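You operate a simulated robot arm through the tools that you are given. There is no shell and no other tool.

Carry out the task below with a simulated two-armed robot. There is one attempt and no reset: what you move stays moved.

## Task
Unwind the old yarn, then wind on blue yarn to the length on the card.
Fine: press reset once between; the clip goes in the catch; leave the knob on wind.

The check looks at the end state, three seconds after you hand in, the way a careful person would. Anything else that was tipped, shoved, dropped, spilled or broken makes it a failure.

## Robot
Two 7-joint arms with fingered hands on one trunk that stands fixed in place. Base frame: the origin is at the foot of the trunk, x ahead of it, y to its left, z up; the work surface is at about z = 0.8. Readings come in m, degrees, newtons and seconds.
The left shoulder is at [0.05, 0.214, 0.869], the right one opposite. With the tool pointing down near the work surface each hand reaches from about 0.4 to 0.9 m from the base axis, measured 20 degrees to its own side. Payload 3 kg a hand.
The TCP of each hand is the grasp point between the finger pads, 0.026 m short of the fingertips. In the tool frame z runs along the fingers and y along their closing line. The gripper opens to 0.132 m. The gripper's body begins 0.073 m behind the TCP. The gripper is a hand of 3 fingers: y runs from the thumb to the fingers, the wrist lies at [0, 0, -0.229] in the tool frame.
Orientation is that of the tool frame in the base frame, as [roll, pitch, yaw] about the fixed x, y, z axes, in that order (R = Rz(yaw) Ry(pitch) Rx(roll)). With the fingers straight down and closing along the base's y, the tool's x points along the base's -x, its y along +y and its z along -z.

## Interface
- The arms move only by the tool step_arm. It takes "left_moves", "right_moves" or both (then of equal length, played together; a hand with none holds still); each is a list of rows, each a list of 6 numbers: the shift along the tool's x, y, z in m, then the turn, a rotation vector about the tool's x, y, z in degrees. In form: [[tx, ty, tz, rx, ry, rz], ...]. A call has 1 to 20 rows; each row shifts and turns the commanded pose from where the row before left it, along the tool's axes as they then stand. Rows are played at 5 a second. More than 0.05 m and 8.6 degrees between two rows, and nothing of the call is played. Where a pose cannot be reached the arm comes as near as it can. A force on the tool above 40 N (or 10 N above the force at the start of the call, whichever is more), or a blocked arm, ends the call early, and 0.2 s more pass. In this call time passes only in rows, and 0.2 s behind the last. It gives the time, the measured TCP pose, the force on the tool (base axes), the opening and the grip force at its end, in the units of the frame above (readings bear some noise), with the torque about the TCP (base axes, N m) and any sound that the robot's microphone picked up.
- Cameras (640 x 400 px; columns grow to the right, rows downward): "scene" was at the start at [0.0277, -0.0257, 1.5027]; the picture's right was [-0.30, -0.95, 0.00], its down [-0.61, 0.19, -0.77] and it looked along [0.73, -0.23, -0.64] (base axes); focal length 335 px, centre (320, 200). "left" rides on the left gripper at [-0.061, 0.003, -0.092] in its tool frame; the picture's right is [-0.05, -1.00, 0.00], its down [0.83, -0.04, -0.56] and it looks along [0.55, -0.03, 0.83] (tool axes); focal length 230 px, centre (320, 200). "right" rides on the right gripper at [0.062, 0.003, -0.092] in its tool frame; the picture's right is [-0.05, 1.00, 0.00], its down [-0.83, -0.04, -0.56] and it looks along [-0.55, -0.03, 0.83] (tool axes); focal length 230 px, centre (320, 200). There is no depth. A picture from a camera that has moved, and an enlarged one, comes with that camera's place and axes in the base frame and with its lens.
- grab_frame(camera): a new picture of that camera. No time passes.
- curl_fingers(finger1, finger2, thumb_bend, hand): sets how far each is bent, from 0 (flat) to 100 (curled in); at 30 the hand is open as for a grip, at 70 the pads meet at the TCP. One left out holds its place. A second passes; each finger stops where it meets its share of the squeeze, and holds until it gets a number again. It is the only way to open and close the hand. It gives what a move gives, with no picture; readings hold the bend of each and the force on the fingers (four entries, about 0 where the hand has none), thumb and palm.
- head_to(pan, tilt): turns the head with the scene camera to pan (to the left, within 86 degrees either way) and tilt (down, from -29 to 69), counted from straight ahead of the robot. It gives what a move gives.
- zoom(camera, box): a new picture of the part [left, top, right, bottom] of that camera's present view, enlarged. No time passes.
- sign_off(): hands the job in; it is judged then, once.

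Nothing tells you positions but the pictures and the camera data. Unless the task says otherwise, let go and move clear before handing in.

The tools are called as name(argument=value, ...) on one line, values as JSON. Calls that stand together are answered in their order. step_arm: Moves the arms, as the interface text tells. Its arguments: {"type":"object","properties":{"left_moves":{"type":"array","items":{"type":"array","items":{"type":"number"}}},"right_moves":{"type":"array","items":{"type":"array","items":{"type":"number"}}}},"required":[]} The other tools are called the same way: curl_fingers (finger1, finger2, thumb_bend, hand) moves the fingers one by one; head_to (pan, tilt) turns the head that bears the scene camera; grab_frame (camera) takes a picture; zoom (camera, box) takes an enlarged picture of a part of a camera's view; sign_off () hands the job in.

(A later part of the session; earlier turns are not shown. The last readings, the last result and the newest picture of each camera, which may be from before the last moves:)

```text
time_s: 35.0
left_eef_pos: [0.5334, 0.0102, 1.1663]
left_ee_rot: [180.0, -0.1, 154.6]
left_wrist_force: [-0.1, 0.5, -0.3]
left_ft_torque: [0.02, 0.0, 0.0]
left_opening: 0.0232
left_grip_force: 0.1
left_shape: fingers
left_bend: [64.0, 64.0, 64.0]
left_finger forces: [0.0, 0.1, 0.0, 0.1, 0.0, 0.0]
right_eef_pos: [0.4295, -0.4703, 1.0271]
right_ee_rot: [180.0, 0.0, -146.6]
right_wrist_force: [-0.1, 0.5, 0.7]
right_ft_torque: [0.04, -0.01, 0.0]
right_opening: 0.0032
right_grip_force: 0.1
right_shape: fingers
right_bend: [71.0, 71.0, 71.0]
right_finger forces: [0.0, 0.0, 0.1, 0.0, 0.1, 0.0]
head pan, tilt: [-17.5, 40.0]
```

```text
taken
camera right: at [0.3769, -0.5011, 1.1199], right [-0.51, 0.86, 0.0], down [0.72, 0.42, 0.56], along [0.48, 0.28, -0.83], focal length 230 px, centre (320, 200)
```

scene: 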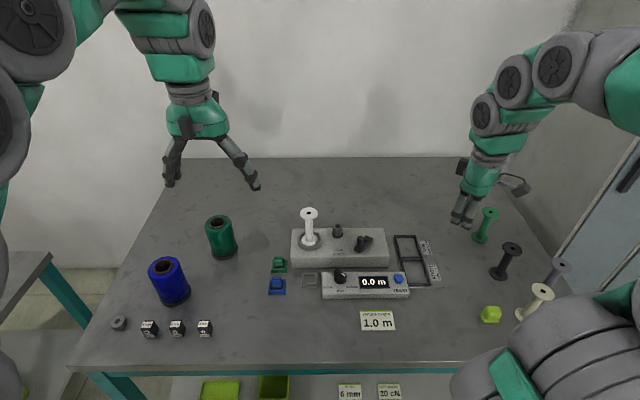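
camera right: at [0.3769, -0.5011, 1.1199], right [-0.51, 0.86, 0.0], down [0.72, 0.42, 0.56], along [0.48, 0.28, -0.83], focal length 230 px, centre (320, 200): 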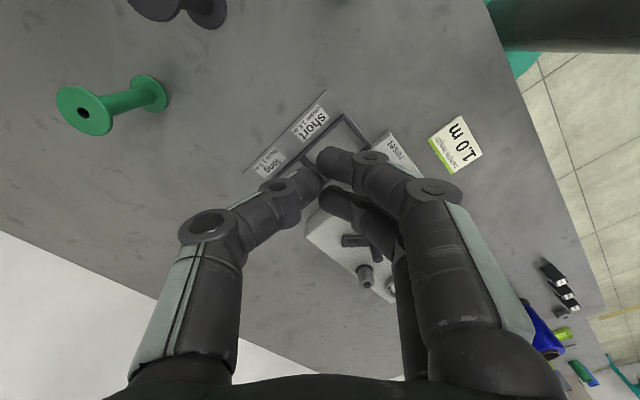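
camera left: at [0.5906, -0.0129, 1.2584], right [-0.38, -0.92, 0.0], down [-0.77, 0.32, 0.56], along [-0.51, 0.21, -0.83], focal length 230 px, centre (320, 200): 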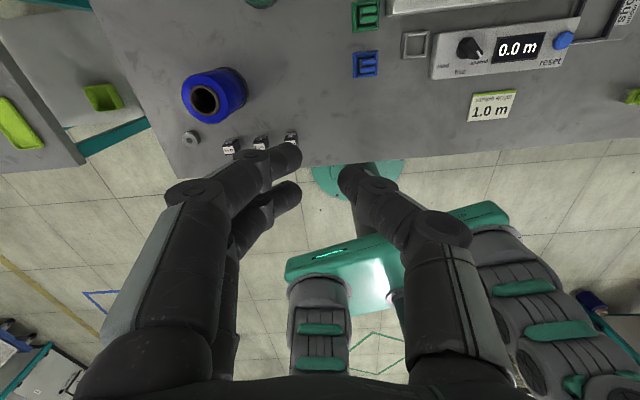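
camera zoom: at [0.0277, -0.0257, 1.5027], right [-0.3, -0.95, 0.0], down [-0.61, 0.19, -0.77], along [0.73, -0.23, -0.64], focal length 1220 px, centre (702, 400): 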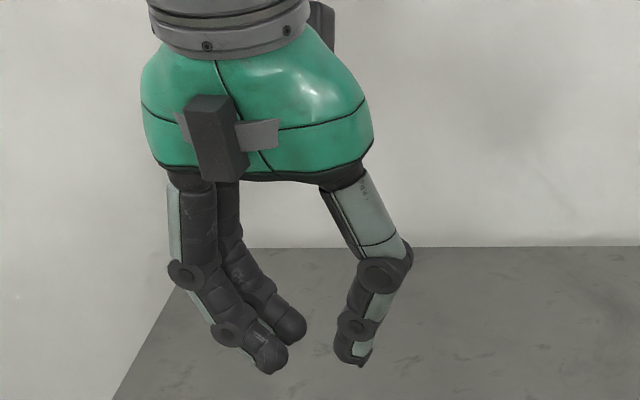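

The left hand's profile is clear now. I'll bring it above the blue clip for a closer view of the clip, rest and catch.

step_arm(left_moves=[[0, 0, 0, 0, 0, -4.45], [0, 0, 0, 0, 0, -4.45], [-0.0051, -0.0173, 0.0332, 0, 0, 0], [-0.0051, -0.0173, 0.0332, 0, 0, 0], [-0.0051, -0.0173, 0.0332, 0, 0, 0], [-0.0051, -0.0173, 0.0332, 0, 0, 0], [-0.0051, -0.0173, 0.0332, 0, 0, 0]])

grab_frame(camera="left")

grab_frame(camera="scene")

```text
time_s: 36.6
left_eef_pos: [0.534, -0.0794, 0.9979]
left_ee_rot: [-179.9, 0.0, 163.6]
left_wrist_force: [0.3, 0.1, 0.2]
left_ft_torque: [0.02, -0.01, 0.06]
left_opening: 0.0231
left_grip_force: 0.1
left_shape: fingers
left_bend: [64.0, 64.0, 64.0]
left_finger forces: [0.0, 0.1, 0.0, 0.0, 0.0, 0.0]
right_eef_pos: [0.4295, -0.4705, 1.027]
right_ee_rot: [180.0, 0.0, -146.6]
right_wrist_force: [-1.0, -0.2, -0.7]
right_ft_torque: [0.0, 0.04, 0.0]
right_opening: 0.0029
right_grip_force: 0.0
right_shape: fingers
right_bend: [71.0, 71.0, 71.0]
right_finger forces: [0.1, 0.0, 0.0, 0.1, 0.1, 0.0]
head pan, tilt: [-17.5, 40.0]
```

```text
taken
camera left: at [0.5939, -0.0941, 1.0909], right [-0.23, -0.97, 0.0], down [-0.81, 0.2, 0.56], along [-0.54, 0.13, -0.83], focal length 230 px, centre (320, 200)
```

left: 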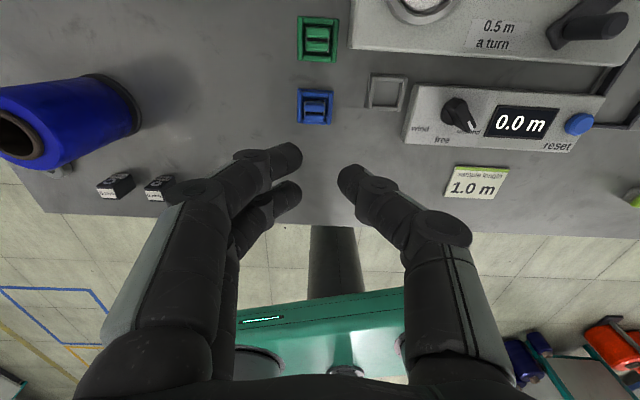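

```text
taken
```

scene: 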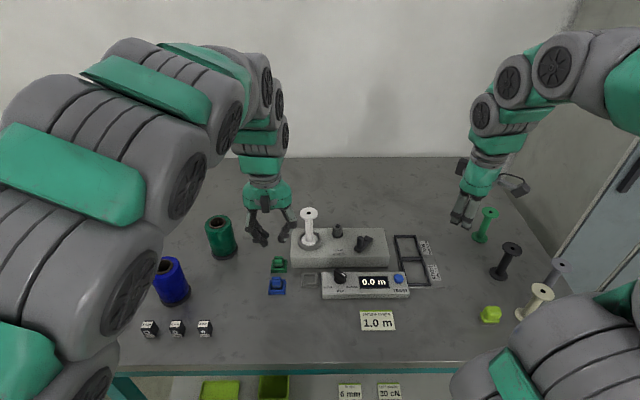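

zoom(camera="left", box=[280, 60, 430, 150])

zoom(camera="left", box=[290, 80, 340, 130])

zoom(camera="scene", box=[262, 268, 302, 300])

zoom(camera="scene", box=[295, 260, 345, 300])

```text
4.27 times, centred on (355, 105) of left
camera zoom: at [0.5939, -0.0941, 1.0909], right [-0.23, -0.97, 0.0], down [-0.81, 0.2, 0.56], along [-0.54, 0.13, -0.83], focal length 982 px, centre (171, 605)
```

zoom: 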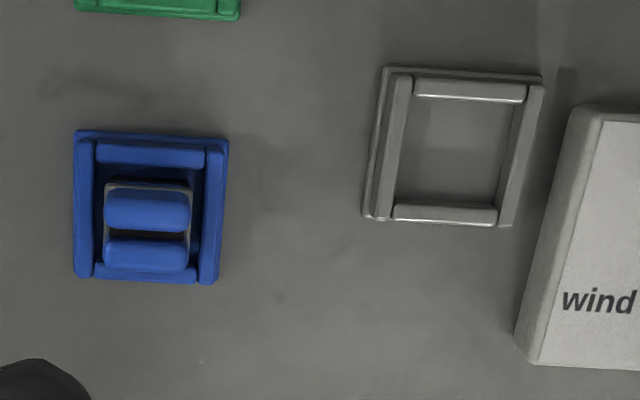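

```text
8.00 times, centred on (315, 105) of left
camera zoom: at [0.5939, -0.0941, 1.0909], right [-0.23, -0.97, 0.0], down [-0.81, 0.2, 0.56], along [-0.54, 0.13, -0.83], focal length 1841 px, centre (360, 960)
```

zoom: 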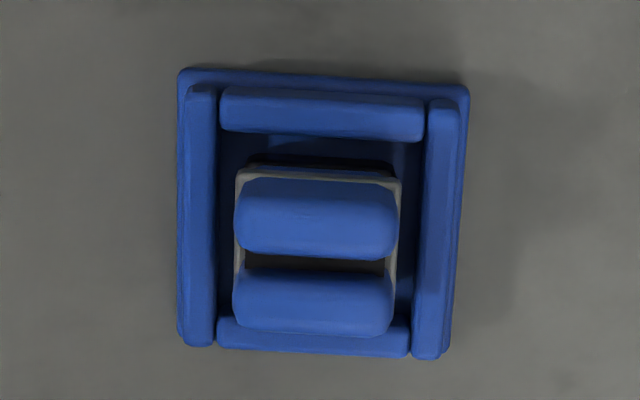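

```text
12.50 times, centred on (282, 284) of scene
camera zoom: at [0.0277, -0.0257, 1.5027], right [-0.3, -0.95, 0.0], down [-0.61, 0.19, -0.77], along [0.73, -0.23, -0.64], focal length 4193 px, centre (795, -850)
```

zoom: 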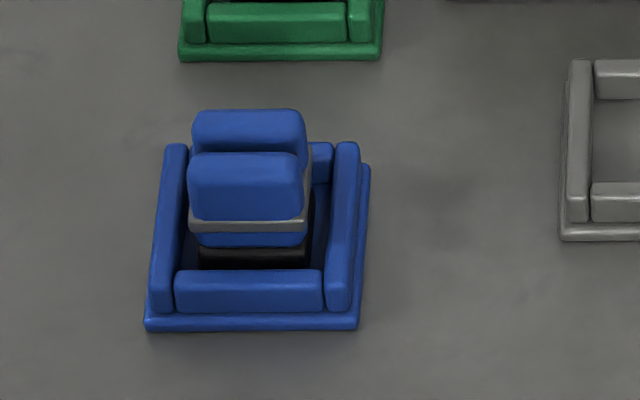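

```text
10.00 times, centred on (320, 280) of scene
camera zoom: at [0.0277, -0.0257, 1.5027], right [-0.3, -0.95, 0.0], down [-0.61, 0.19, -0.77], along [0.73, -0.23, -0.64], focal length 3354 px, centre (320, -600)
```

zoom: 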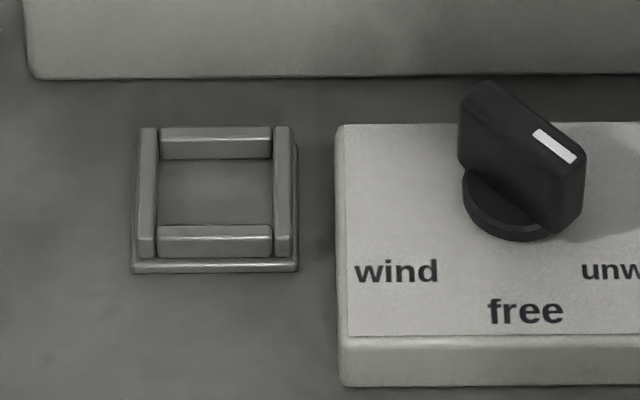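

I now place the clip at (0.538, -0.075, top 0.827), about 22 mm wide, and the catch centre at about (0.5325, -0.1575), with all of them aligned to the hand. I'll open slightly and come down over the clip.

curl_fingers(hand="left", finger1=57, finger2=57, thumb_bend=57)

step_arm(left_moves=[[-0.0048, 0.005, 0.033, 0, 0, 0], [0, 0, 0.033, 0, 0, 0], [0, 0, 0.03, 0, 0, 0]])

grab_frame(camera="left")

zoom(camera="scene", box=[230, 220, 340, 310])

```text
time_s: 37.6
left_eef_pos: [0.5336, -0.0798, 0.999]
left_ee_rot: [-180.0, 0.0, 163.5]
left_wrist_force: [-0.1, -0.8, -1.0]
left_ft_torque: [-0.03, 0.0, -0.02]
left_opening: 0.0472
left_grip_force: 0.1
left_shape: fingers
left_bend: [56.0, 56.0, 56.0]
left_finger forces: [0.0, 0.0, 0.0, 0.0, 0.0, 0.0]
right_eef_pos: [0.4296, -0.4701, 1.0272]
right_ee_rot: [180.0, 0.1, -146.6]
right_wrist_force: [-0.3, -0.2, 1.1]
right_ft_torque: [-0.03, 0.01, -0.02]
right_opening: 0.0027
right_grip_force: 0.2
right_shape: fingers
right_bend: [71.0, 71.0, 71.0]
right_finger forces: [0.1, 0.0, 0.1, 0.0, 0.1, 0.1]
head pan, tilt: [-17.5, 40.0]
```

```text
time_s: 38.4
left_eef_pos: [0.5399, -0.076, 0.9029]
left_ee_rot: [-180.0, -0.1, 163.4]
left_wrist_force: [0.6, 0.3, -0.2]
left_ft_torque: [0.03, -0.03, -0.02]
left_opening: 0.0469
left_grip_force: 0.1
left_shape: fingers
left_bend: [56.0, 56.0, 56.0]
left_finger forces: [0.0, 0.0, 0.0, 0.0, 0.0, 0.1]
right_eef_pos: [0.4295, -0.4704, 1.0262]
right_ee_rot: [-179.9, 0.0, -146.6]
right_wrist_force: [-0.4, -0.4, 0.6]
right_ft_torque: [0.0, 0.04, 0.03]
right_opening: 0.0029
right_grip_force: 0.0
right_shape: fingers
right_bend: [71.0, 71.0, 71.0]
right_finger forces: [0.1, 0.1, 0.0, 0.0, 0.1, 0.0]
head pan, tilt: [-17.5, 40.0]
```

```text
taken
camera left: at [0.5997, -0.0919, 0.9946], right [-0.24, -0.97, 0.0], down [-0.81, 0.2, 0.56], along [-0.54, 0.13, -0.83], focal length 230 px, centre (320, 200)
```

left: 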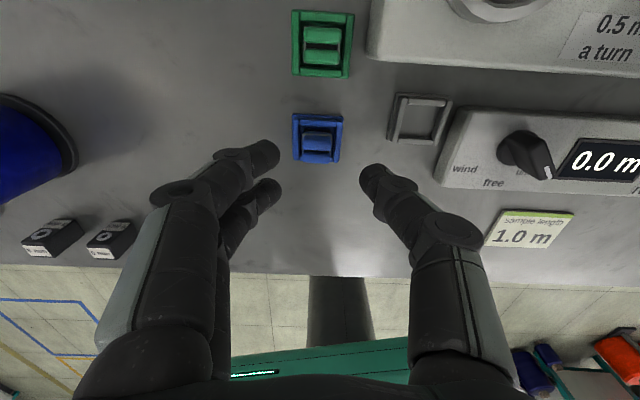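

```text
4.44 times, centred on (285, 265) of scene
camera zoom: at [0.0277, -0.0257, 1.5027], right [-0.3, -0.95, 0.0], down [-0.61, 0.19, -0.77], along [0.73, -0.23, -0.64], focal length 1491 px, centre (476, -89)
```

zoom: 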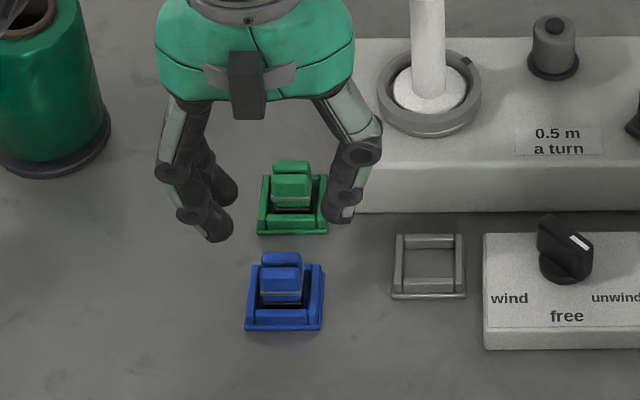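

With the left hand at the catch, its camera (forward side) would hit the spool. The right hand's camera sits on the robot side, so I'll use that instead. First I'll withdraw the left hand up and away without touching anything.

step_arm(left_moves=[[0, 0, -0.045, 0, 0, 0], [0, 0, -0.045, 0, 0, 0], [0, 0, -0.045, 0, 0, 0], [0, 0, -0.045, 0, 0, 0], [0, 0, -0.045, 0, 0, 0], [0, 0, -0.045, 0, 0, 0], [0, 0.045, 0, 0, 0, 0], [0, 0.045, 0, 0, 0, 0], [0, 0.045, 0, 0, 0, 0], [0, 0.045, 0, 0, 0, 0], [0, 0.045, 0, 0, 0, 0], [0, 0.045, 0, 0, 0, 0]])

grab_frame(camera="scene")

```text
time_s: 41.0
left_eef_pos: [0.6168, 0.18, 1.1708]
left_ee_rot: [-179.9, -0.1, 163.4]
left_wrist_force: [0.7, -0.4, -0.6]
left_ft_torque: [0.03, -0.01, 0.0]
left_opening: 0.0476
left_grip_force: 0.1
left_shape: fingers
left_bend: [56.0, 56.0, 56.0]
left_finger forces: [0.1, 0.0, 0.1, 0.0, 0.0, 0.0]
right_eef_pos: [0.4305, -0.4706, 1.0276]
right_ee_rot: [-180.0, -0.1, -146.6]
right_wrist_force: [-0.7, -0.7, 0.6]
right_ft_torque: [-0.01, 0.0, 0.02]
right_opening: 0.0028
right_grip_force: 0.0
right_shape: fingers
right_bend: [71.0, 71.0, 71.0]
right_finger forces: [0.1, 0.0, 0.0, 0.1, 0.0, 0.1]
head pan, tilt: [-17.5, 40.0]
```

```text
taken
```

scene: 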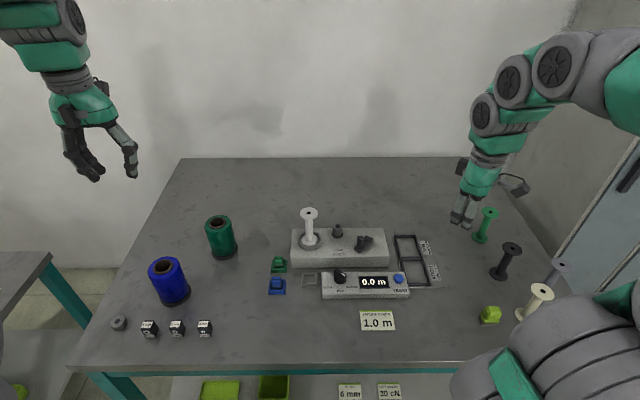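

The left hand is clear. Next I'll bring the right hand over the clip: open slightly, rotate to the station alignment, and translate high above the station.

curl_fingers(hand="right", finger1=57, finger2=57, thumb_bend=57)

step_arm(right_moves=[[0, 0, -0.005, 0, 0, 8.3], [0, 0, -0.005, 0, 0, 8.3], [0, 0, -0.005, 0, 0, 8.3], [0, 0, -0.005, 0, 0, 8.3], [0, 0, 0, 0, 0, 8.3], [0, 0, 0, 0, 0, 8.4], [0.0011, 0.0409, 0, 0, 0, 0], [0.0011, 0.0409, 0, 0, 0, 0], [0.0011, 0.0409, 0, 0, 0, 0], [0.0011, 0.0409, 0, 0, 0, 0], [0.0011, 0.0409, 0, 0, 0, 0], [0.0011, 0.0409, 0, 0, 0, 0], [0.0011, 0.0409, 0, 0, 0, 0], [0.0011, 0.0409, 0, 0, 0, 0], [0.0011, 0.0409, 0, 0, 0, 0], [0.0011, 0.0409, 0, 0, 0, 0], [0, 0, 0, 0, -6, 0], [0, 0, 0, 0, -6, 0]])

grab_frame(camera="scene")

grab_frame(camera="right")

```text
time_s: 42.0
left_eef_pos: [0.615, 0.1796, 1.1705]
left_ee_rot: [180.0, 0.1, 163.3]
left_wrist_force: [0.4, -0.4, -0.1]
left_ft_torque: [-0.01, -0.04, -0.01]
left_opening: 0.0476
left_grip_force: 0.0
left_shape: fingers
left_bend: [56.0, 56.0, 56.0]
left_finger forces: [0.0, 0.1, 0.1, 0.0, 0.0, 0.0]
right_eef_pos: [0.4303, -0.4702, 1.0265]
right_ee_rot: [-180.0, 0.0, -146.6]
right_wrist_force: [-0.6, 0.1, -0.9]
right_ft_torque: [0.0, -0.02, 0.01]
right_opening: 0.0476
right_grip_force: 0.0
right_shape: fingers
right_bend: [56.0, 56.0, 56.0]
right_finger forces: [0.0, 0.1, 0.0, 0.0, 0.1, 0.1]
head pan, tilt: [-17.5, 40.0]
```

```text
time_s: 45.8
left_eef_pos: [0.6156, 0.1788, 1.1707]
left_ee_rot: [179.9, 0.0, 163.3]
left_wrist_force: [-0.1, 0.4, -0.2]
left_ft_torque: [-0.04, 0.0, 0.02]
left_opening: 0.0473
left_grip_force: 0.2
left_shape: fingers
left_bend: [56.0, 56.0, 56.0]
left_finger forces: [0.0, 0.0, 0.0, 0.0, 0.0, 0.1]
right_eef_pos: [0.5341, -0.0758, 1.0455]
right_ee_rot: [-180.0, 12.0, 163.5]
right_wrist_force: [-0.3, -0.2, -1.0]
right_ft_torque: [-0.02, -0.01, 0.0]
right_opening: 0.0474
right_grip_force: 0.1
right_shape: fingers
right_bend: [56.0, 56.0, 56.0]
right_finger forces: [0.0, 0.1, 0.1, 0.0, 0.1, 0.0]
head pan, tilt: [-17.5, 40.0]
```

```text
taken
```

scene: 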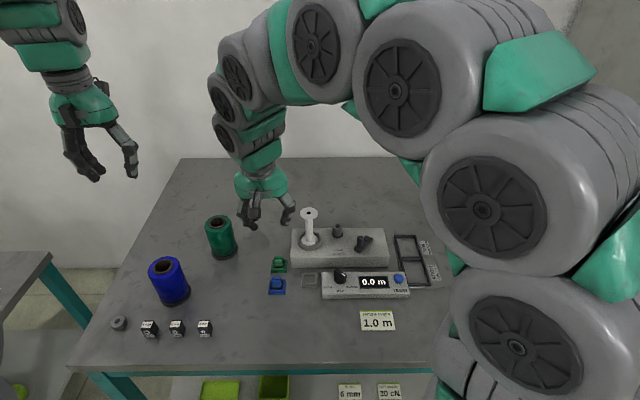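

```text
taken
camera right: at [0.4596, -0.0496, 1.1236], right [0.33, 0.94, 0.01], down [0.66, -0.24, 0.72], along [0.68, -0.23, -0.7], focal length 230 px, centre (320, 200)
```

right: 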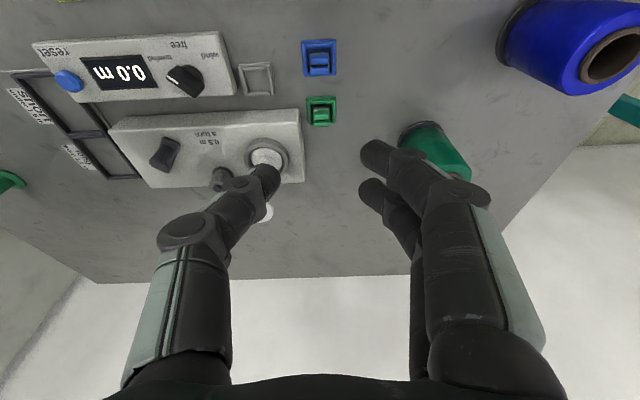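

The hand is above the clip with a 12° lean toward the robot for spool clearance. I'll descend straight down most of the way and check.

step_arm(right_moves=[[0.00678, 0.0003, 0.03315, 0, 0, 0], [0.00678, 0.0003, 0.03315, 0, 0, 0], [0.00678, 0.0003, 0.03315, 0, 0, 0], [0.00678, 0.0003, 0.03315, 0, 0, 0]])

grab_frame(camera="right")

zoom(camera="scene", box=[220, 200, 340, 310])

```text
time_s: 46.8
left_eef_pos: [0.6158, 0.1794, 1.1714]
left_ee_rot: [180.0, 0.1, 163.5]
left_wrist_force: [0.2, -0.3, -0.1]
left_ft_torque: [0.0, -0.01, -0.02]
left_opening: 0.0476
left_grip_force: 0.1
left_shape: fingers
left_bend: [56.0, 56.0, 56.0]
left_finger forces: [0.0, 0.0, 0.1, 0.0, 0.0, 0.0]
right_eef_pos: [0.5368, -0.0726, 0.9118]
right_ee_rot: [179.9, 12.0, 163.5]
right_wrist_force: [-0.1, 0.2, -0.6]
right_ft_torque: [0.0, 0.03, -0.03]
right_opening: 0.047
right_grip_force: 0.0
right_shape: fingers
right_bend: [56.0, 56.0, 56.0]
right_finger forces: [0.0, 0.1, 0.0, 0.0, 0.0, 0.0]
head pan, tilt: [-17.5, 40.0]
```

```text
taken
camera right: at [0.4613, -0.0469, 0.99], right [0.33, 0.94, 0.01], down [0.65, -0.24, 0.72], along [0.68, -0.23, -0.7], focal length 230 px, centre (320, 200)
```

right: 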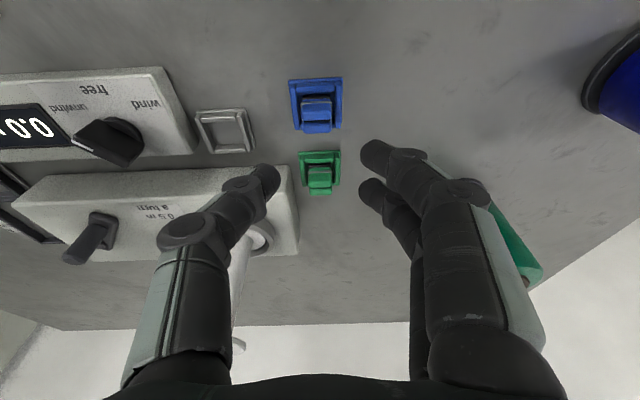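

```text
3.64 times, centred on (280, 255) of scene
camera zoom: at [0.0277, -0.0257, 1.5027], right [-0.3, -0.95, 0.0], down [-0.61, 0.19, -0.77], along [0.73, -0.23, -0.64], focal length 1220 px, centre (466, 0)
```

zoom: 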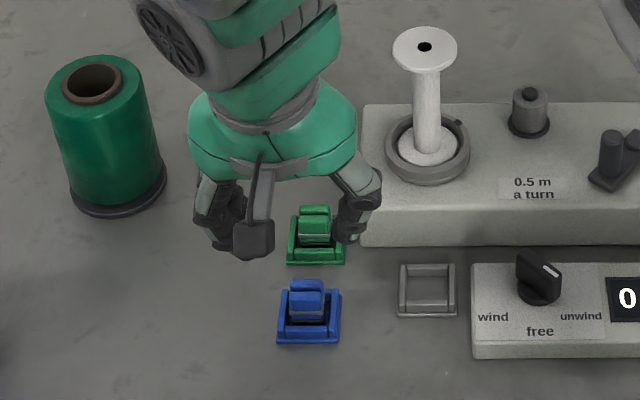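

zoom(camera="right", box=[270, 60, 370, 150])

```text
4.44 times, centred on (320, 105) of right
camera zoom: at [0.4613, -0.0469, 0.99], right [0.33, 0.94, 0.01], down [0.65, -0.24, 0.72], along [0.68, -0.23, -0.7], focal length 1022 px, centre (320, 622)
```

zoom: 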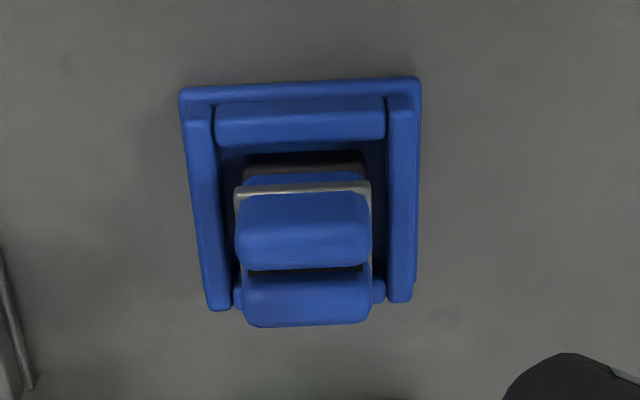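

The clip centre checks out at (0.5375, -0.075). Final descent and grip.

step_arm(right_moves=[[0.0049, -0.0007, 0.0226, 0, 0, 0], [0.0049, -0.0007, 0.0226, 0, 0, 0], [0.0049, -0.0006, 0.0226, 0, 0, 0]])

grab_frame(camera="right")

zoom(camera="scene", box=[220, 220, 330, 310])

```text
time_s: 47.6
left_eef_pos: [0.6166, 0.1791, 1.1714]
left_ee_rot: [180.0, 0.0, 163.4]
left_wrist_force: [0.2, 0.2, 0.1]
left_ft_torque: [-0.01, 0.02, 0.01]
left_opening: 0.0476
left_grip_force: 0.1
left_shape: fingers
left_bend: [56.0, 56.0, 56.0]
left_finger forces: [0.0, 0.0, 0.0, 0.0, 0.0, 0.0]
right_eef_pos: [0.537, -0.0763, 0.8422]
right_ee_rot: [-180.0, 12.0, 163.4]
right_wrist_force: [0.5, 0.5, -0.5]
right_ft_torque: [0.0, 0.0, 0.01]
right_opening: 0.0476
right_grip_force: 0.1
right_shape: fingers
right_bend: [56.0, 56.0, 56.0]
right_finger forces: [0.0, 0.0, 0.0, 0.1, 0.0, 0.0]
head pan, tilt: [-17.5, 40.0]
```

```text
taken
camera right: at [0.4609, -0.05, 0.9193], right [0.33, 0.94, 0.01], down [0.66, -0.24, 0.72], along [0.68, -0.23, -0.7], focal length 230 px, centre (320, 200)
```

right: 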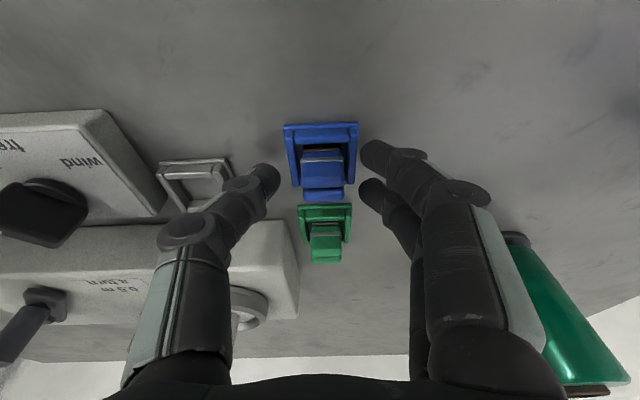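

```text
4.44 times, centred on (275, 265) of scene
camera zoom: at [0.0277, -0.0257, 1.5027], right [-0.3, -0.95, 0.0], down [-0.61, 0.19, -0.77], along [0.73, -0.23, -0.64], focal length 1491 px, centre (520, -89)
```

zoom: 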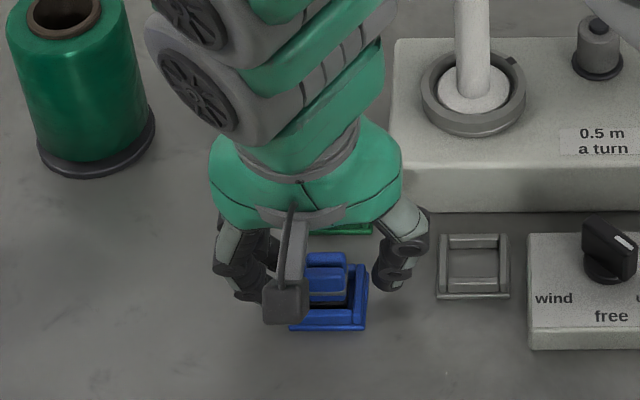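

The clip lies centred between thumb and fingers. Closing gently.

curl_fingers(hand="right", finger1=68, finger2=68, thumb_bend=68)

grab_frame(camera="right")

zoom(camera="scene", box=[220, 220, 330, 310])

```text
time_s: 48.6
left_eef_pos: [0.6161, 0.1805, 1.1714]
left_ee_rot: [-179.9, 0.0, 163.5]
left_wrist_force: [-0.3, 0.2, 0.1]
left_ft_torque: [-0.03, 0.01, 0.0]
left_opening: 0.0473
left_grip_force: 0.0
left_shape: fingers
left_bend: [56.0, 56.0, 56.0]
left_finger forces: [0.0, 0.1, 0.1, 0.0, 0.0, 0.1]
right_eef_pos: [0.5361, -0.0755, 0.8422]
right_ee_rot: [-180.0, 12.0, 163.6]
right_wrist_force: [3.1, 4.6, 4.0]
right_ft_torque: [0.21, -0.07, -0.06]
right_opening: 0.0268
right_grip_force: 5.0
right_shape: fingers
right_bend: [61.0, 68.0, 67.0]
right_finger forces: [7.8, 0.0, 0.0, 0.0, 2.1, 0.0]
head pan, tilt: [-17.5, 40.0]
```

```text
taken
camera right: at [0.4609, -0.0498, 0.9195], right [0.33, 0.94, 0.01], down [0.66, -0.24, 0.72], along [0.68, -0.23, -0.7], focal length 230 px, centre (320, 200)
```

right: 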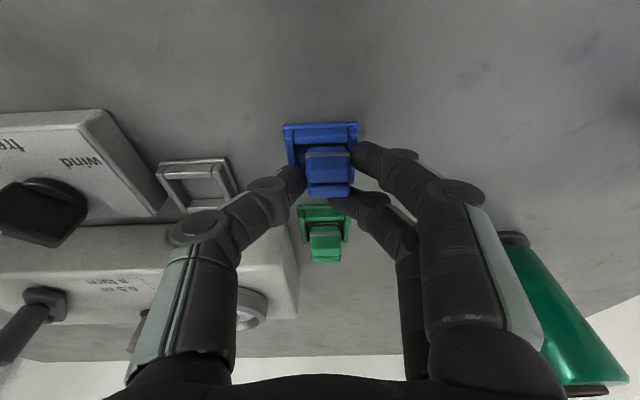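

```text
4.44 times, centred on (275, 265) of scene
camera zoom: at [0.0277, -0.0256, 1.5027], right [-0.3, -0.95, 0.0], down [-0.61, 0.19, -0.77], along [0.73, -0.23, -0.64], focal length 1491 px, centre (520, -89)
```

zoom: 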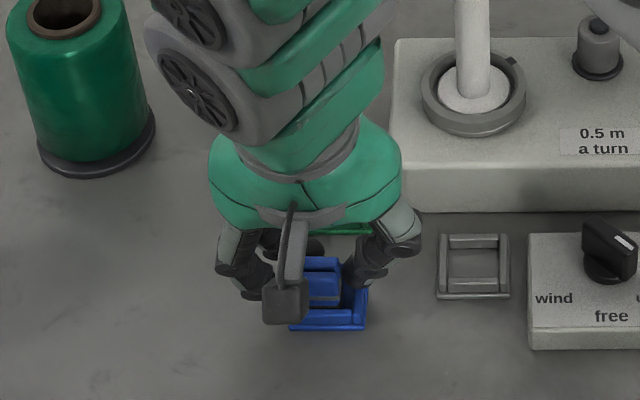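

Finger 1 seems to be bearing on the rest's wall and finger 2 passes behind the clip. I'll reopen, raise 4 mm, shift 4 mm toward the robot, and re-grip.

curl_fingers(hand="right", finger1=57, finger2=57, thumb_bend=57)

zoom(camera="right", box=[250, 100, 400, 220])

zoom(camera="scene", box=[250, 240, 310, 300])

```text
time_s: 49.6
left_eef_pos: [0.6151, 0.1799, 1.1701]
left_ee_rot: [180.0, 0.0, 163.6]
left_wrist_force: [0.0, 0.1, -0.2]
left_ft_torque: [0.01, 0.0, -0.01]
left_opening: 0.0473
left_grip_force: 0.1
left_shape: fingers
left_bend: [56.0, 56.0, 56.0]
left_finger forces: [0.0, 0.1, 0.0, 0.0, 0.0, 0.0]
right_eef_pos: [0.5357, -0.0763, 0.8406]
right_ee_rot: [179.9, 12.0, 163.5]
right_wrist_force: [0.2, -0.9, -0.7]
right_ft_torque: [0.02, -0.01, 0.0]
right_opening: 0.0473
right_grip_force: 0.0
right_shape: fingers
right_bend: [56.0, 56.0, 56.0]
right_finger forces: [0.0, 0.0, 0.1, 0.0, 0.0, 0.0]
head pan, tilt: [-17.5, 40.0]
```

```text
3.33 times, centred on (325, 160) of right
camera zoom: at [0.4606, -0.0498, 0.9192], right [0.33, 0.94, 0.01], down [0.66, -0.24, 0.72], along [0.68, -0.23, -0.7], focal length 767 px, centre (303, 333)
```

zoom: 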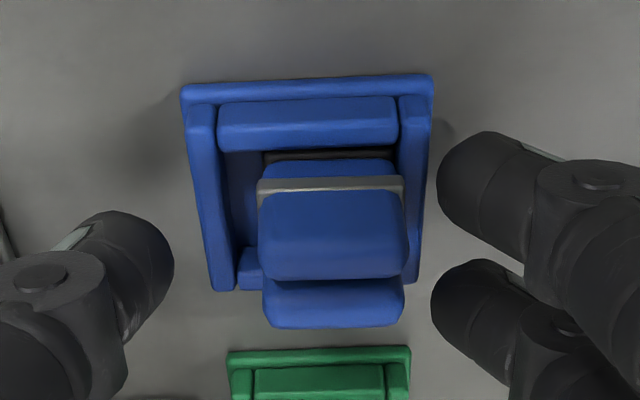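

```text
6.67 times, centred on (280, 270) of scene
camera zoom: at [0.0277, -0.0257, 1.5027], right [-0.3, -0.95, 0.0], down [-0.61, 0.19, -0.77], along [0.73, -0.23, -0.64], focal length 2236 px, centre (587, -267)
```

zoom: 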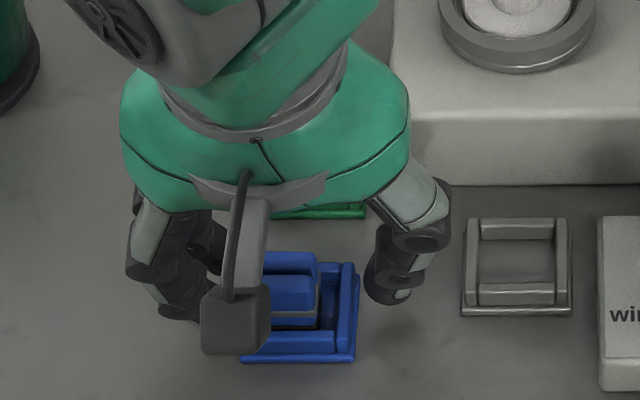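

The clip slid a few millimetres toward +Y in its rest and is now near (0.539, -0.072). I'll raise 5 mm, re-centre on it, and close again.

step_arm(right_moves=[[0.0012, 0.005, -0.0054, 0, 0, 0]])

curl_fingers(hand="right", finger1=67, finger2=67, thumb_bend=67)

zoom(camera="right", box=[250, 100, 400, 220])

zoom(camera="scene", box=[250, 240, 310, 300])

```text
time_s: 50.0
left_eef_pos: [0.6158, 0.1794, 1.1715]
left_ee_rot: [-180.0, -0.1, 163.5]
left_wrist_force: [0.3, 0.4, -0.1]
left_ft_torque: [0.04, -0.01, 0.0]
left_opening: 0.0474
left_grip_force: 0.0
left_shape: fingers
left_bend: [56.0, 56.0, 56.0]
left_finger forces: [0.0, 0.1, 0.0, 0.0, 0.0, 0.0]
right_eef_pos: [0.5352, -0.0689, 0.8472]
right_ee_rot: [179.9, 12.0, 163.5]
right_wrist_force: [0.2, -0.2, 0.6]
right_ft_torque: [-0.02, 0.01, -0.01]
right_opening: 0.0469
right_grip_force: 0.0
right_shape: fingers
right_bend: [56.0, 56.0, 56.0]
right_finger forces: [0.0, 0.0, 0.0, 0.0, 0.0, 0.0]
head pan, tilt: [-17.5, 40.0]
```

```text
time_s: 51.0
left_eef_pos: [0.6166, 0.1799, 1.171]
left_ee_rot: [-180.0, 0.0, 163.6]
left_wrist_force: [-0.3, -0.4, 0.8]
left_ft_torque: [-0.02, -0.03, -0.01]
left_opening: 0.0476
left_grip_force: 0.0
left_shape: fingers
left_bend: [56.0, 56.0, 56.0]
left_finger forces: [0.1, 0.0, 0.0, 0.0, 0.0, 0.0]
right_eef_pos: [0.5358, -0.07, 0.8469]
right_ee_rot: [180.0, 12.0, 163.6]
right_wrist_force: [0.0, -0.7, 0.1]
right_ft_torque: [-0.03, -0.01, 0.02]
right_opening: 0.0221
right_grip_force: 3.2
right_shape: fingers
right_bend: [64.0, 66.0, 66.0]
right_finger forces: [2.2, 0.5, 0.1, 0.0, 3.2, 0.0]
head pan, tilt: [-17.5, 40.0]
```

```text
3.33 times, centred on (325, 160) of right
camera zoom: at [0.4599, -0.044, 0.9245], right [0.33, 0.94, 0.01], down [0.66, -0.24, 0.72], along [0.68, -0.23, -0.7], focal length 767 px, centre (303, 333)
```

zoom: 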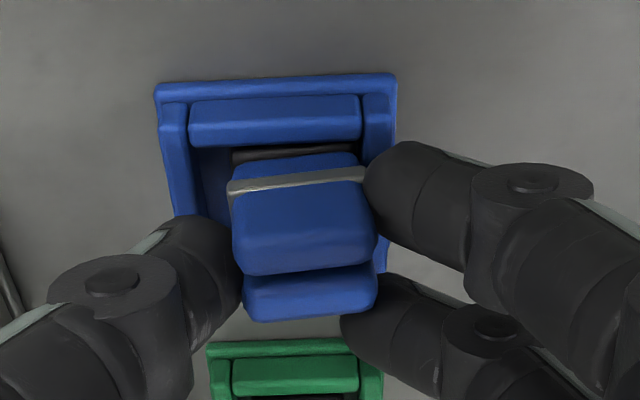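

```text
6.67 times, centred on (280, 270) of scene
camera zoom: at [0.0277, -0.0257, 1.5027], right [-0.3, -0.95, 0.0], down [-0.61, 0.19, -0.77], along [0.73, -0.23, -0.64], focal length 2236 px, centre (587, -267)
```

zoom: 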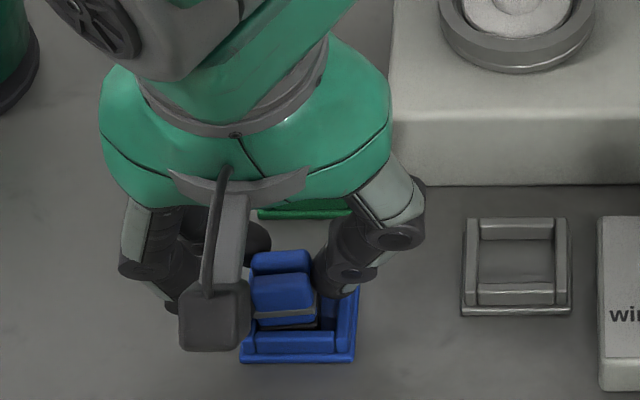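

The clip is held but slightly skewed and near its top edge. I'll slide it back to the middle of its rest, open, lower a little, and re-grip squarely.

step_arm(right_moves=[[0, -0.0045, 0, 0, 0, 0]])

curl_fingers(hand="right", finger1=59, finger2=59, thumb_bend=59)

zoom(camera="right", box=[250, 100, 400, 220])

```text
time_s: 51.4
left_eef_pos: [0.6162, 0.1793, 1.1703]
left_ee_rot: [180.0, 0.0, 163.5]
left_wrist_force: [0.6, 0.1, 1.0]
left_ft_torque: [-0.01, 0.0, 0.01]
left_opening: 0.0472
left_grip_force: 0.0
left_shape: fingers
left_bend: [56.0, 56.0, 56.0]
left_finger forces: [0.1, 0.0, 0.0, 0.1, 0.1, 0.0]
right_eef_pos: [0.5337, -0.0746, 0.8471]
right_ee_rot: [180.0, 12.0, 163.5]
right_wrist_force: [-0.2, -0.2, 0.1]
right_ft_torque: [0.03, 0.01, 0.03]
right_opening: 0.0221
right_grip_force: 2.8
right_shape: fingers
right_bend: [64.0, 67.0, 66.0]
right_finger forces: [2.5, 0.2, 0.0, 0.0, 2.7, 0.0]
head pan, tilt: [-17.5, 40.0]
```

```text
time_s: 52.4
left_eef_pos: [0.6158, 0.1788, 1.1705]
left_ee_rot: [180.0, 0.0, 163.5]
left_wrist_force: [-0.2, -0.6, -0.9]
left_ft_torque: [0.01, 0.01, 0.01]
left_opening: 0.0472
left_grip_force: 0.0
left_shape: fingers
left_bend: [56.0, 56.0, 56.0]
left_finger forces: [0.0, 0.0, 0.0, 0.0, 0.1, 0.1]
right_eef_pos: [0.5341, -0.0741, 0.8465]
right_ee_rot: [180.0, 12.0, 163.5]
right_wrist_force: [-0.1, -0.6, -0.2]
right_ft_torque: [0.02, -0.03, 0.01]
right_opening: 0.0373
right_grip_force: 0.0
right_shape: fingers
right_bend: [59.0, 59.0, 59.0]
right_finger forces: [0.1, 0.1, 0.1, 0.0, 0.0, 0.0]
head pan, tilt: [-17.5, 40.0]
```

```text
3.33 times, centred on (325, 160) of right
camera zoom: at [0.4586, -0.0487, 0.9244], right [0.33, 0.94, 0.01], down [0.66, -0.24, 0.72], along [0.68, -0.23, -0.7], focal length 767 px, centre (303, 333)
```

zoom: 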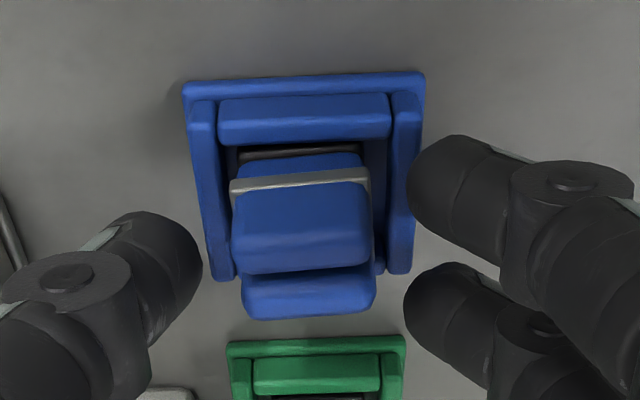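

The clip is now centred and square in its rest, directly under the hand. Lowering 3 mm and gripping.

step_arm(right_moves=[[0.0021, 0, 0.0026, 0, 0, 0]])

curl_fingers(hand="right", finger1=68, finger2=68, thumb_bend=68)

zoom(camera="right", box=[250, 100, 400, 220])

```text
time_s: 52.8
left_eef_pos: [0.6157, 0.1802, 1.171]
left_ee_rot: [180.0, 0.0, 163.3]
left_wrist_force: [0.1, -0.6, -0.3]
left_ft_torque: [0.0, -0.02, 0.0]
left_opening: 0.0473
left_grip_force: 0.1
left_shape: fingers
left_bend: [56.0, 56.0, 56.0]
left_finger forces: [0.0, 0.0, 0.0, 0.0, 0.0, 0.0]
right_eef_pos: [0.5323, -0.0739, 0.8436]
right_ee_rot: [180.0, 11.9, 163.5]
right_wrist_force: [0.7, 0.4, 1.0]
right_ft_torque: [0.0, -0.01, -0.01]
right_opening: 0.0377
right_grip_force: 0.0
right_shape: fingers
right_bend: [59.0, 59.0, 59.0]
right_finger forces: [0.4, 0.0, 0.0, 0.0, 0.1, 0.0]
head pan, tilt: [-17.5, 40.0]
```

```text
time_s: 53.8
left_eef_pos: [0.6156, 0.179, 1.1714]
left_ee_rot: [-180.0, 0.0, 163.5]
left_wrist_force: [-0.3, -0.1, -0.3]
left_ft_torque: [0.01, -0.01, 0.01]
left_opening: 0.0475
left_grip_force: 0.1
left_shape: fingers
left_bend: [56.0, 56.0, 56.0]
left_finger forces: [0.0, 0.0, 0.0, 0.1, 0.0, 0.1]
right_eef_pos: [0.5326, -0.0738, 0.8438]
right_ee_rot: [179.9, 12.0, 163.5]
right_wrist_force: [1.8, 3.3, 5.7]
right_ft_torque: [0.18, -0.1, -0.09]
right_opening: 0.022
right_grip_force: 6.3
right_shape: fingers
right_bend: [63.0, 67.0, 67.0]
right_finger forces: [9.9, 0.6, 0.0, 0.0, 1.9, 0.0]
head pan, tilt: [-17.5, 40.0]
```

```text
3.33 times, centred on (325, 160) of right
camera zoom: at [0.4574, -0.0485, 0.9217], right [0.33, 0.94, 0.01], down [0.66, -0.24, 0.72], along [0.68, -0.23, -0.7], focal length 767 px, centre (303, 333)
```

zoom: 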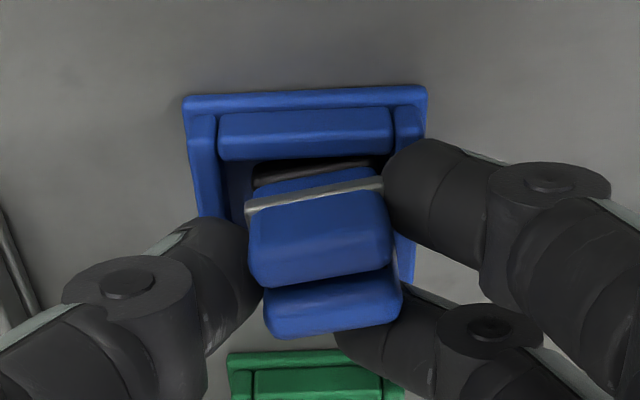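

Finger 1, lowered by the tilt, catches on the rest's wall. Recomputing, the hand clears the spool by about 14 mm without any tilt, so I'll open, rise, level the hand and try again.

curl_fingers(hand="right", finger1=57, finger2=57, thumb_bend=57)

step_arm(right_moves=[[0, 0, -0.02, 0, 0, 0], [0, 0, -0.02, 0, 6, 0], [0, 0, 0, 0, 6, 0]])

zoom(camera="right", box=[250, 80, 400, 200])

zoom(camera="scene", box=[250, 240, 310, 300])

```text
time_s: 54.8
left_eef_pos: [0.6159, 0.1793, 1.1715]
left_ee_rot: [180.0, 0.0, 163.4]
left_wrist_force: [0.0, 0.3, -0.1]
left_ft_torque: [-0.02, 0.0, 0.01]
left_opening: 0.0477
left_grip_force: 0.1
left_shape: fingers
left_bend: [56.0, 56.0, 56.0]
left_finger forces: [0.0, 0.0, 0.0, 0.0, 0.1, 0.1]
right_eef_pos: [0.5322, -0.0746, 0.8452]
right_ee_rot: [180.0, 12.1, 163.5]
right_wrist_force: [0.6, -3.6, 8.7]
right_ft_torque: [0.1, -0.01, 0.0]
right_opening: 0.0385
right_grip_force: 4.6
right_shape: fingers
right_bend: [63.0, 56.0, 56.0]
right_finger forces: [9.3, 0.0, 0.0, 0.1, 0.1, 0.0]
head pan, tilt: [-17.5, 40.0]
```

```text
time_s: 55.6
left_eef_pos: [0.6159, 0.1793, 1.1706]
left_ee_rot: [180.0, 0.0, 163.6]
left_wrist_force: [-0.7, 0.2, -0.1]
left_ft_torque: [-0.02, 0.01, 0.01]
left_opening: 0.0473
left_grip_force: 0.0
left_shape: fingers
left_bend: [56.0, 56.0, 56.0]
left_finger forces: [0.0, 0.1, 0.1, 0.1, 0.0, 0.0]
right_eef_pos: [0.5252, -0.0711, 0.884]
right_ee_rot: [179.9, 0.1, 163.4]
right_wrist_force: [-0.4, -0.3, -0.1]
right_ft_torque: [-0.03, -0.03, 0.01]
right_opening: 0.0472
right_grip_force: 0.1
right_shape: fingers
right_bend: [56.0, 56.0, 56.0]
right_finger forces: [0.1, 0.1, 0.1, 0.1, 0.0, 0.0]
head pan, tilt: [-17.5, 40.0]
```

```text
3.33 times, centred on (325, 140) of right
camera zoom: at [0.4671, -0.0514, 0.9762], right [0.33, 0.94, 0.0], down [0.78, -0.28, 0.56], along [0.52, -0.18, -0.83], focal length 767 px, centre (303, 400)
```

zoom: 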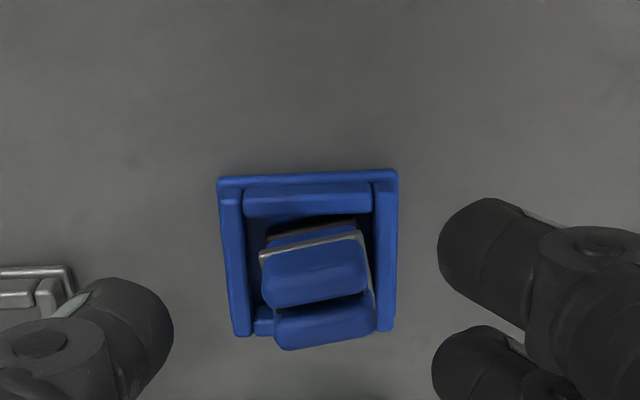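

```text
6.67 times, centred on (280, 270) of scene
camera zoom: at [0.0277, -0.0257, 1.5027], right [-0.3, -0.95, 0.0], down [-0.61, 0.19, -0.77], along [0.73, -0.23, -0.64], focal length 2236 px, centre (587, -267)
```

zoom: 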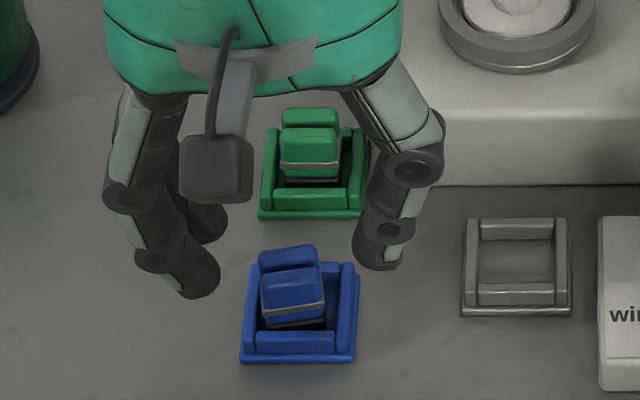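

The clip is skewed about 10° in its rest, and the rest itself has not moved. I'll turn the hand to match the clip, centre over it at (0.537, -0.0725), and look before the last centimetres.

step_arm(right_moves=[[0, 0, 0, 0, 0, -5], [0, 0, 0, 0, 0, -5], [-0.0122, 0.0001, 0.012, 0, 0, 0]])

zoom(camera="right", box=[250, 80, 400, 200])

```text
time_s: 56.4
left_eef_pos: [0.6153, 0.179, 1.1716]
left_ee_rot: [-180.0, -0.1, 163.5]
left_wrist_force: [0.6, 0.0, 1.1]
left_ft_torque: [0.01, -0.01, 0.01]
left_opening: 0.0476
left_grip_force: 0.1
left_shape: fingers
left_bend: [56.0, 56.0, 56.0]
left_finger forces: [0.1, 0.0, 0.1, 0.0, 0.1, 0.0]
right_eef_pos: [0.5371, -0.0732, 0.8705]
right_ee_rot: [-180.0, -0.1, 173.6]
right_wrist_force: [0.7, -0.7, 0.2]
right_ft_torque: [0.03, 0.01, -0.01]
right_opening: 0.0473
right_grip_force: 0.1
right_shape: fingers
right_bend: [56.0, 56.0, 56.0]
right_finger forces: [0.1, 0.0, 0.0, 0.0, 0.0, 0.0]
head pan, tilt: [-17.5, 40.0]
```

```text
3.33 times, centred on (325, 140) of right
camera zoom: at [0.4762, -0.0632, 0.9628], right [0.16, 0.99, 0.0], down [0.82, -0.14, 0.55], along [0.55, -0.09, -0.83], focal length 767 px, centre (303, 400)
```

zoom: 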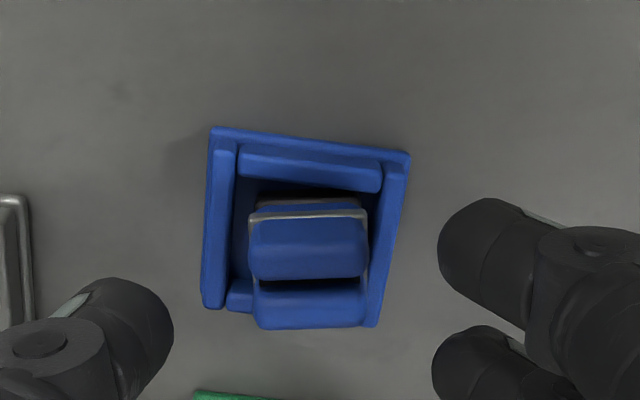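

The hand and clip are now aligned. Final descent with a 1.5 mm correction, then grip.

step_arm(right_moves=[[-0.0015, 0.0005, 0.015, 0, 0, 0], [0, 0, 0.013, 0, 0, 0]])

curl_fingers(hand="right", finger1=67, finger2=67, thumb_bend=67)

zoom(camera="right", box=[250, 80, 400, 200])

zoom(camera="scene", box=[250, 240, 310, 300])

```text
time_s: 57.0
left_eef_pos: [0.616, 0.1787, 1.1721]
left_ee_rot: [180.0, 0.0, 163.4]
left_wrist_force: [0.2, 0.3, -0.4]
left_ft_torque: [-0.03, -0.01, 0.0]
left_opening: 0.0472
left_grip_force: 0.1
left_shape: fingers
left_bend: [56.0, 56.0, 56.0]
left_finger forces: [0.0, 0.1, 0.1, 0.0, 0.1, 0.0]
right_eef_pos: [0.5384, -0.0744, 0.8432]
right_ee_rot: [-180.0, 0.2, 173.5]
right_wrist_force: [-0.2, -0.1, -0.4]
right_ft_torque: [0.01, -0.02, 0.01]
right_opening: 0.0475
right_grip_force: 0.0
right_shape: fingers
right_bend: [56.0, 56.0, 56.0]
right_finger forces: [0.0, 0.0, 0.0, 0.0, 0.0, 0.0]
head pan, tilt: [-17.5, 40.0]
```

```text
time_s: 58.0
left_eef_pos: [0.616, 0.1796, 1.1714]
left_ee_rot: [-180.0, 0.0, 163.5]
left_wrist_force: [0.1, 0.1, 0.3]
left_ft_torque: [0.02, 0.03, 0.0]
left_opening: 0.0471
left_grip_force: 0.1
left_shape: fingers
left_bend: [56.0, 56.0, 56.0]
left_finger forces: [0.0, 0.1, 0.1, 0.1, 0.0, 0.0]
right_eef_pos: [0.5383, -0.0744, 0.8439]
right_ee_rot: [-180.0, -0.1, 173.6]
right_wrist_force: [3.8, 3.5, 1.8]
right_ft_torque: [0.12, -0.07, -0.13]
right_opening: 0.0245
right_grip_force: 4.4
right_shape: fingers
right_bend: [62.0, 65.0, 66.0]
right_finger forces: [4.4, 1.8, 0.0, 0.0, 2.2, 0.1]
head pan, tilt: [-17.5, 40.0]
```

```text
3.33 times, centred on (325, 140) of right
camera zoom: at [0.4779, -0.0635, 0.9358], right [0.16, 0.99, 0.0], down [0.82, -0.14, 0.56], along [0.55, -0.09, -0.83], focal length 767 px, centre (303, 400)
```

zoom: 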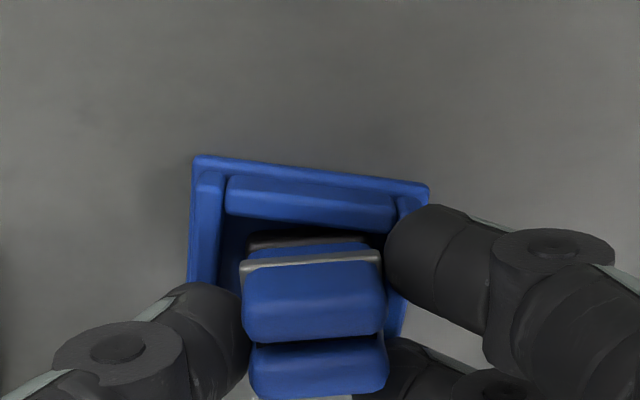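

```text
6.67 times, centred on (280, 270) of scene
camera zoom: at [0.0277, -0.0256, 1.5027], right [-0.3, -0.95, 0.0], down [-0.61, 0.19, -0.77], along [0.73, -0.23, -0.64], focal length 2236 px, centre (587, -267)
```

zoom: 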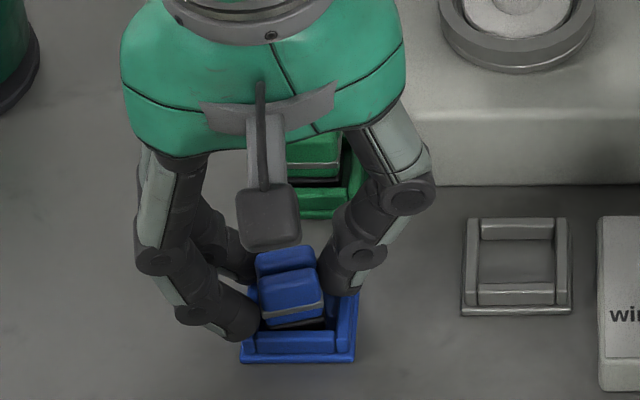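

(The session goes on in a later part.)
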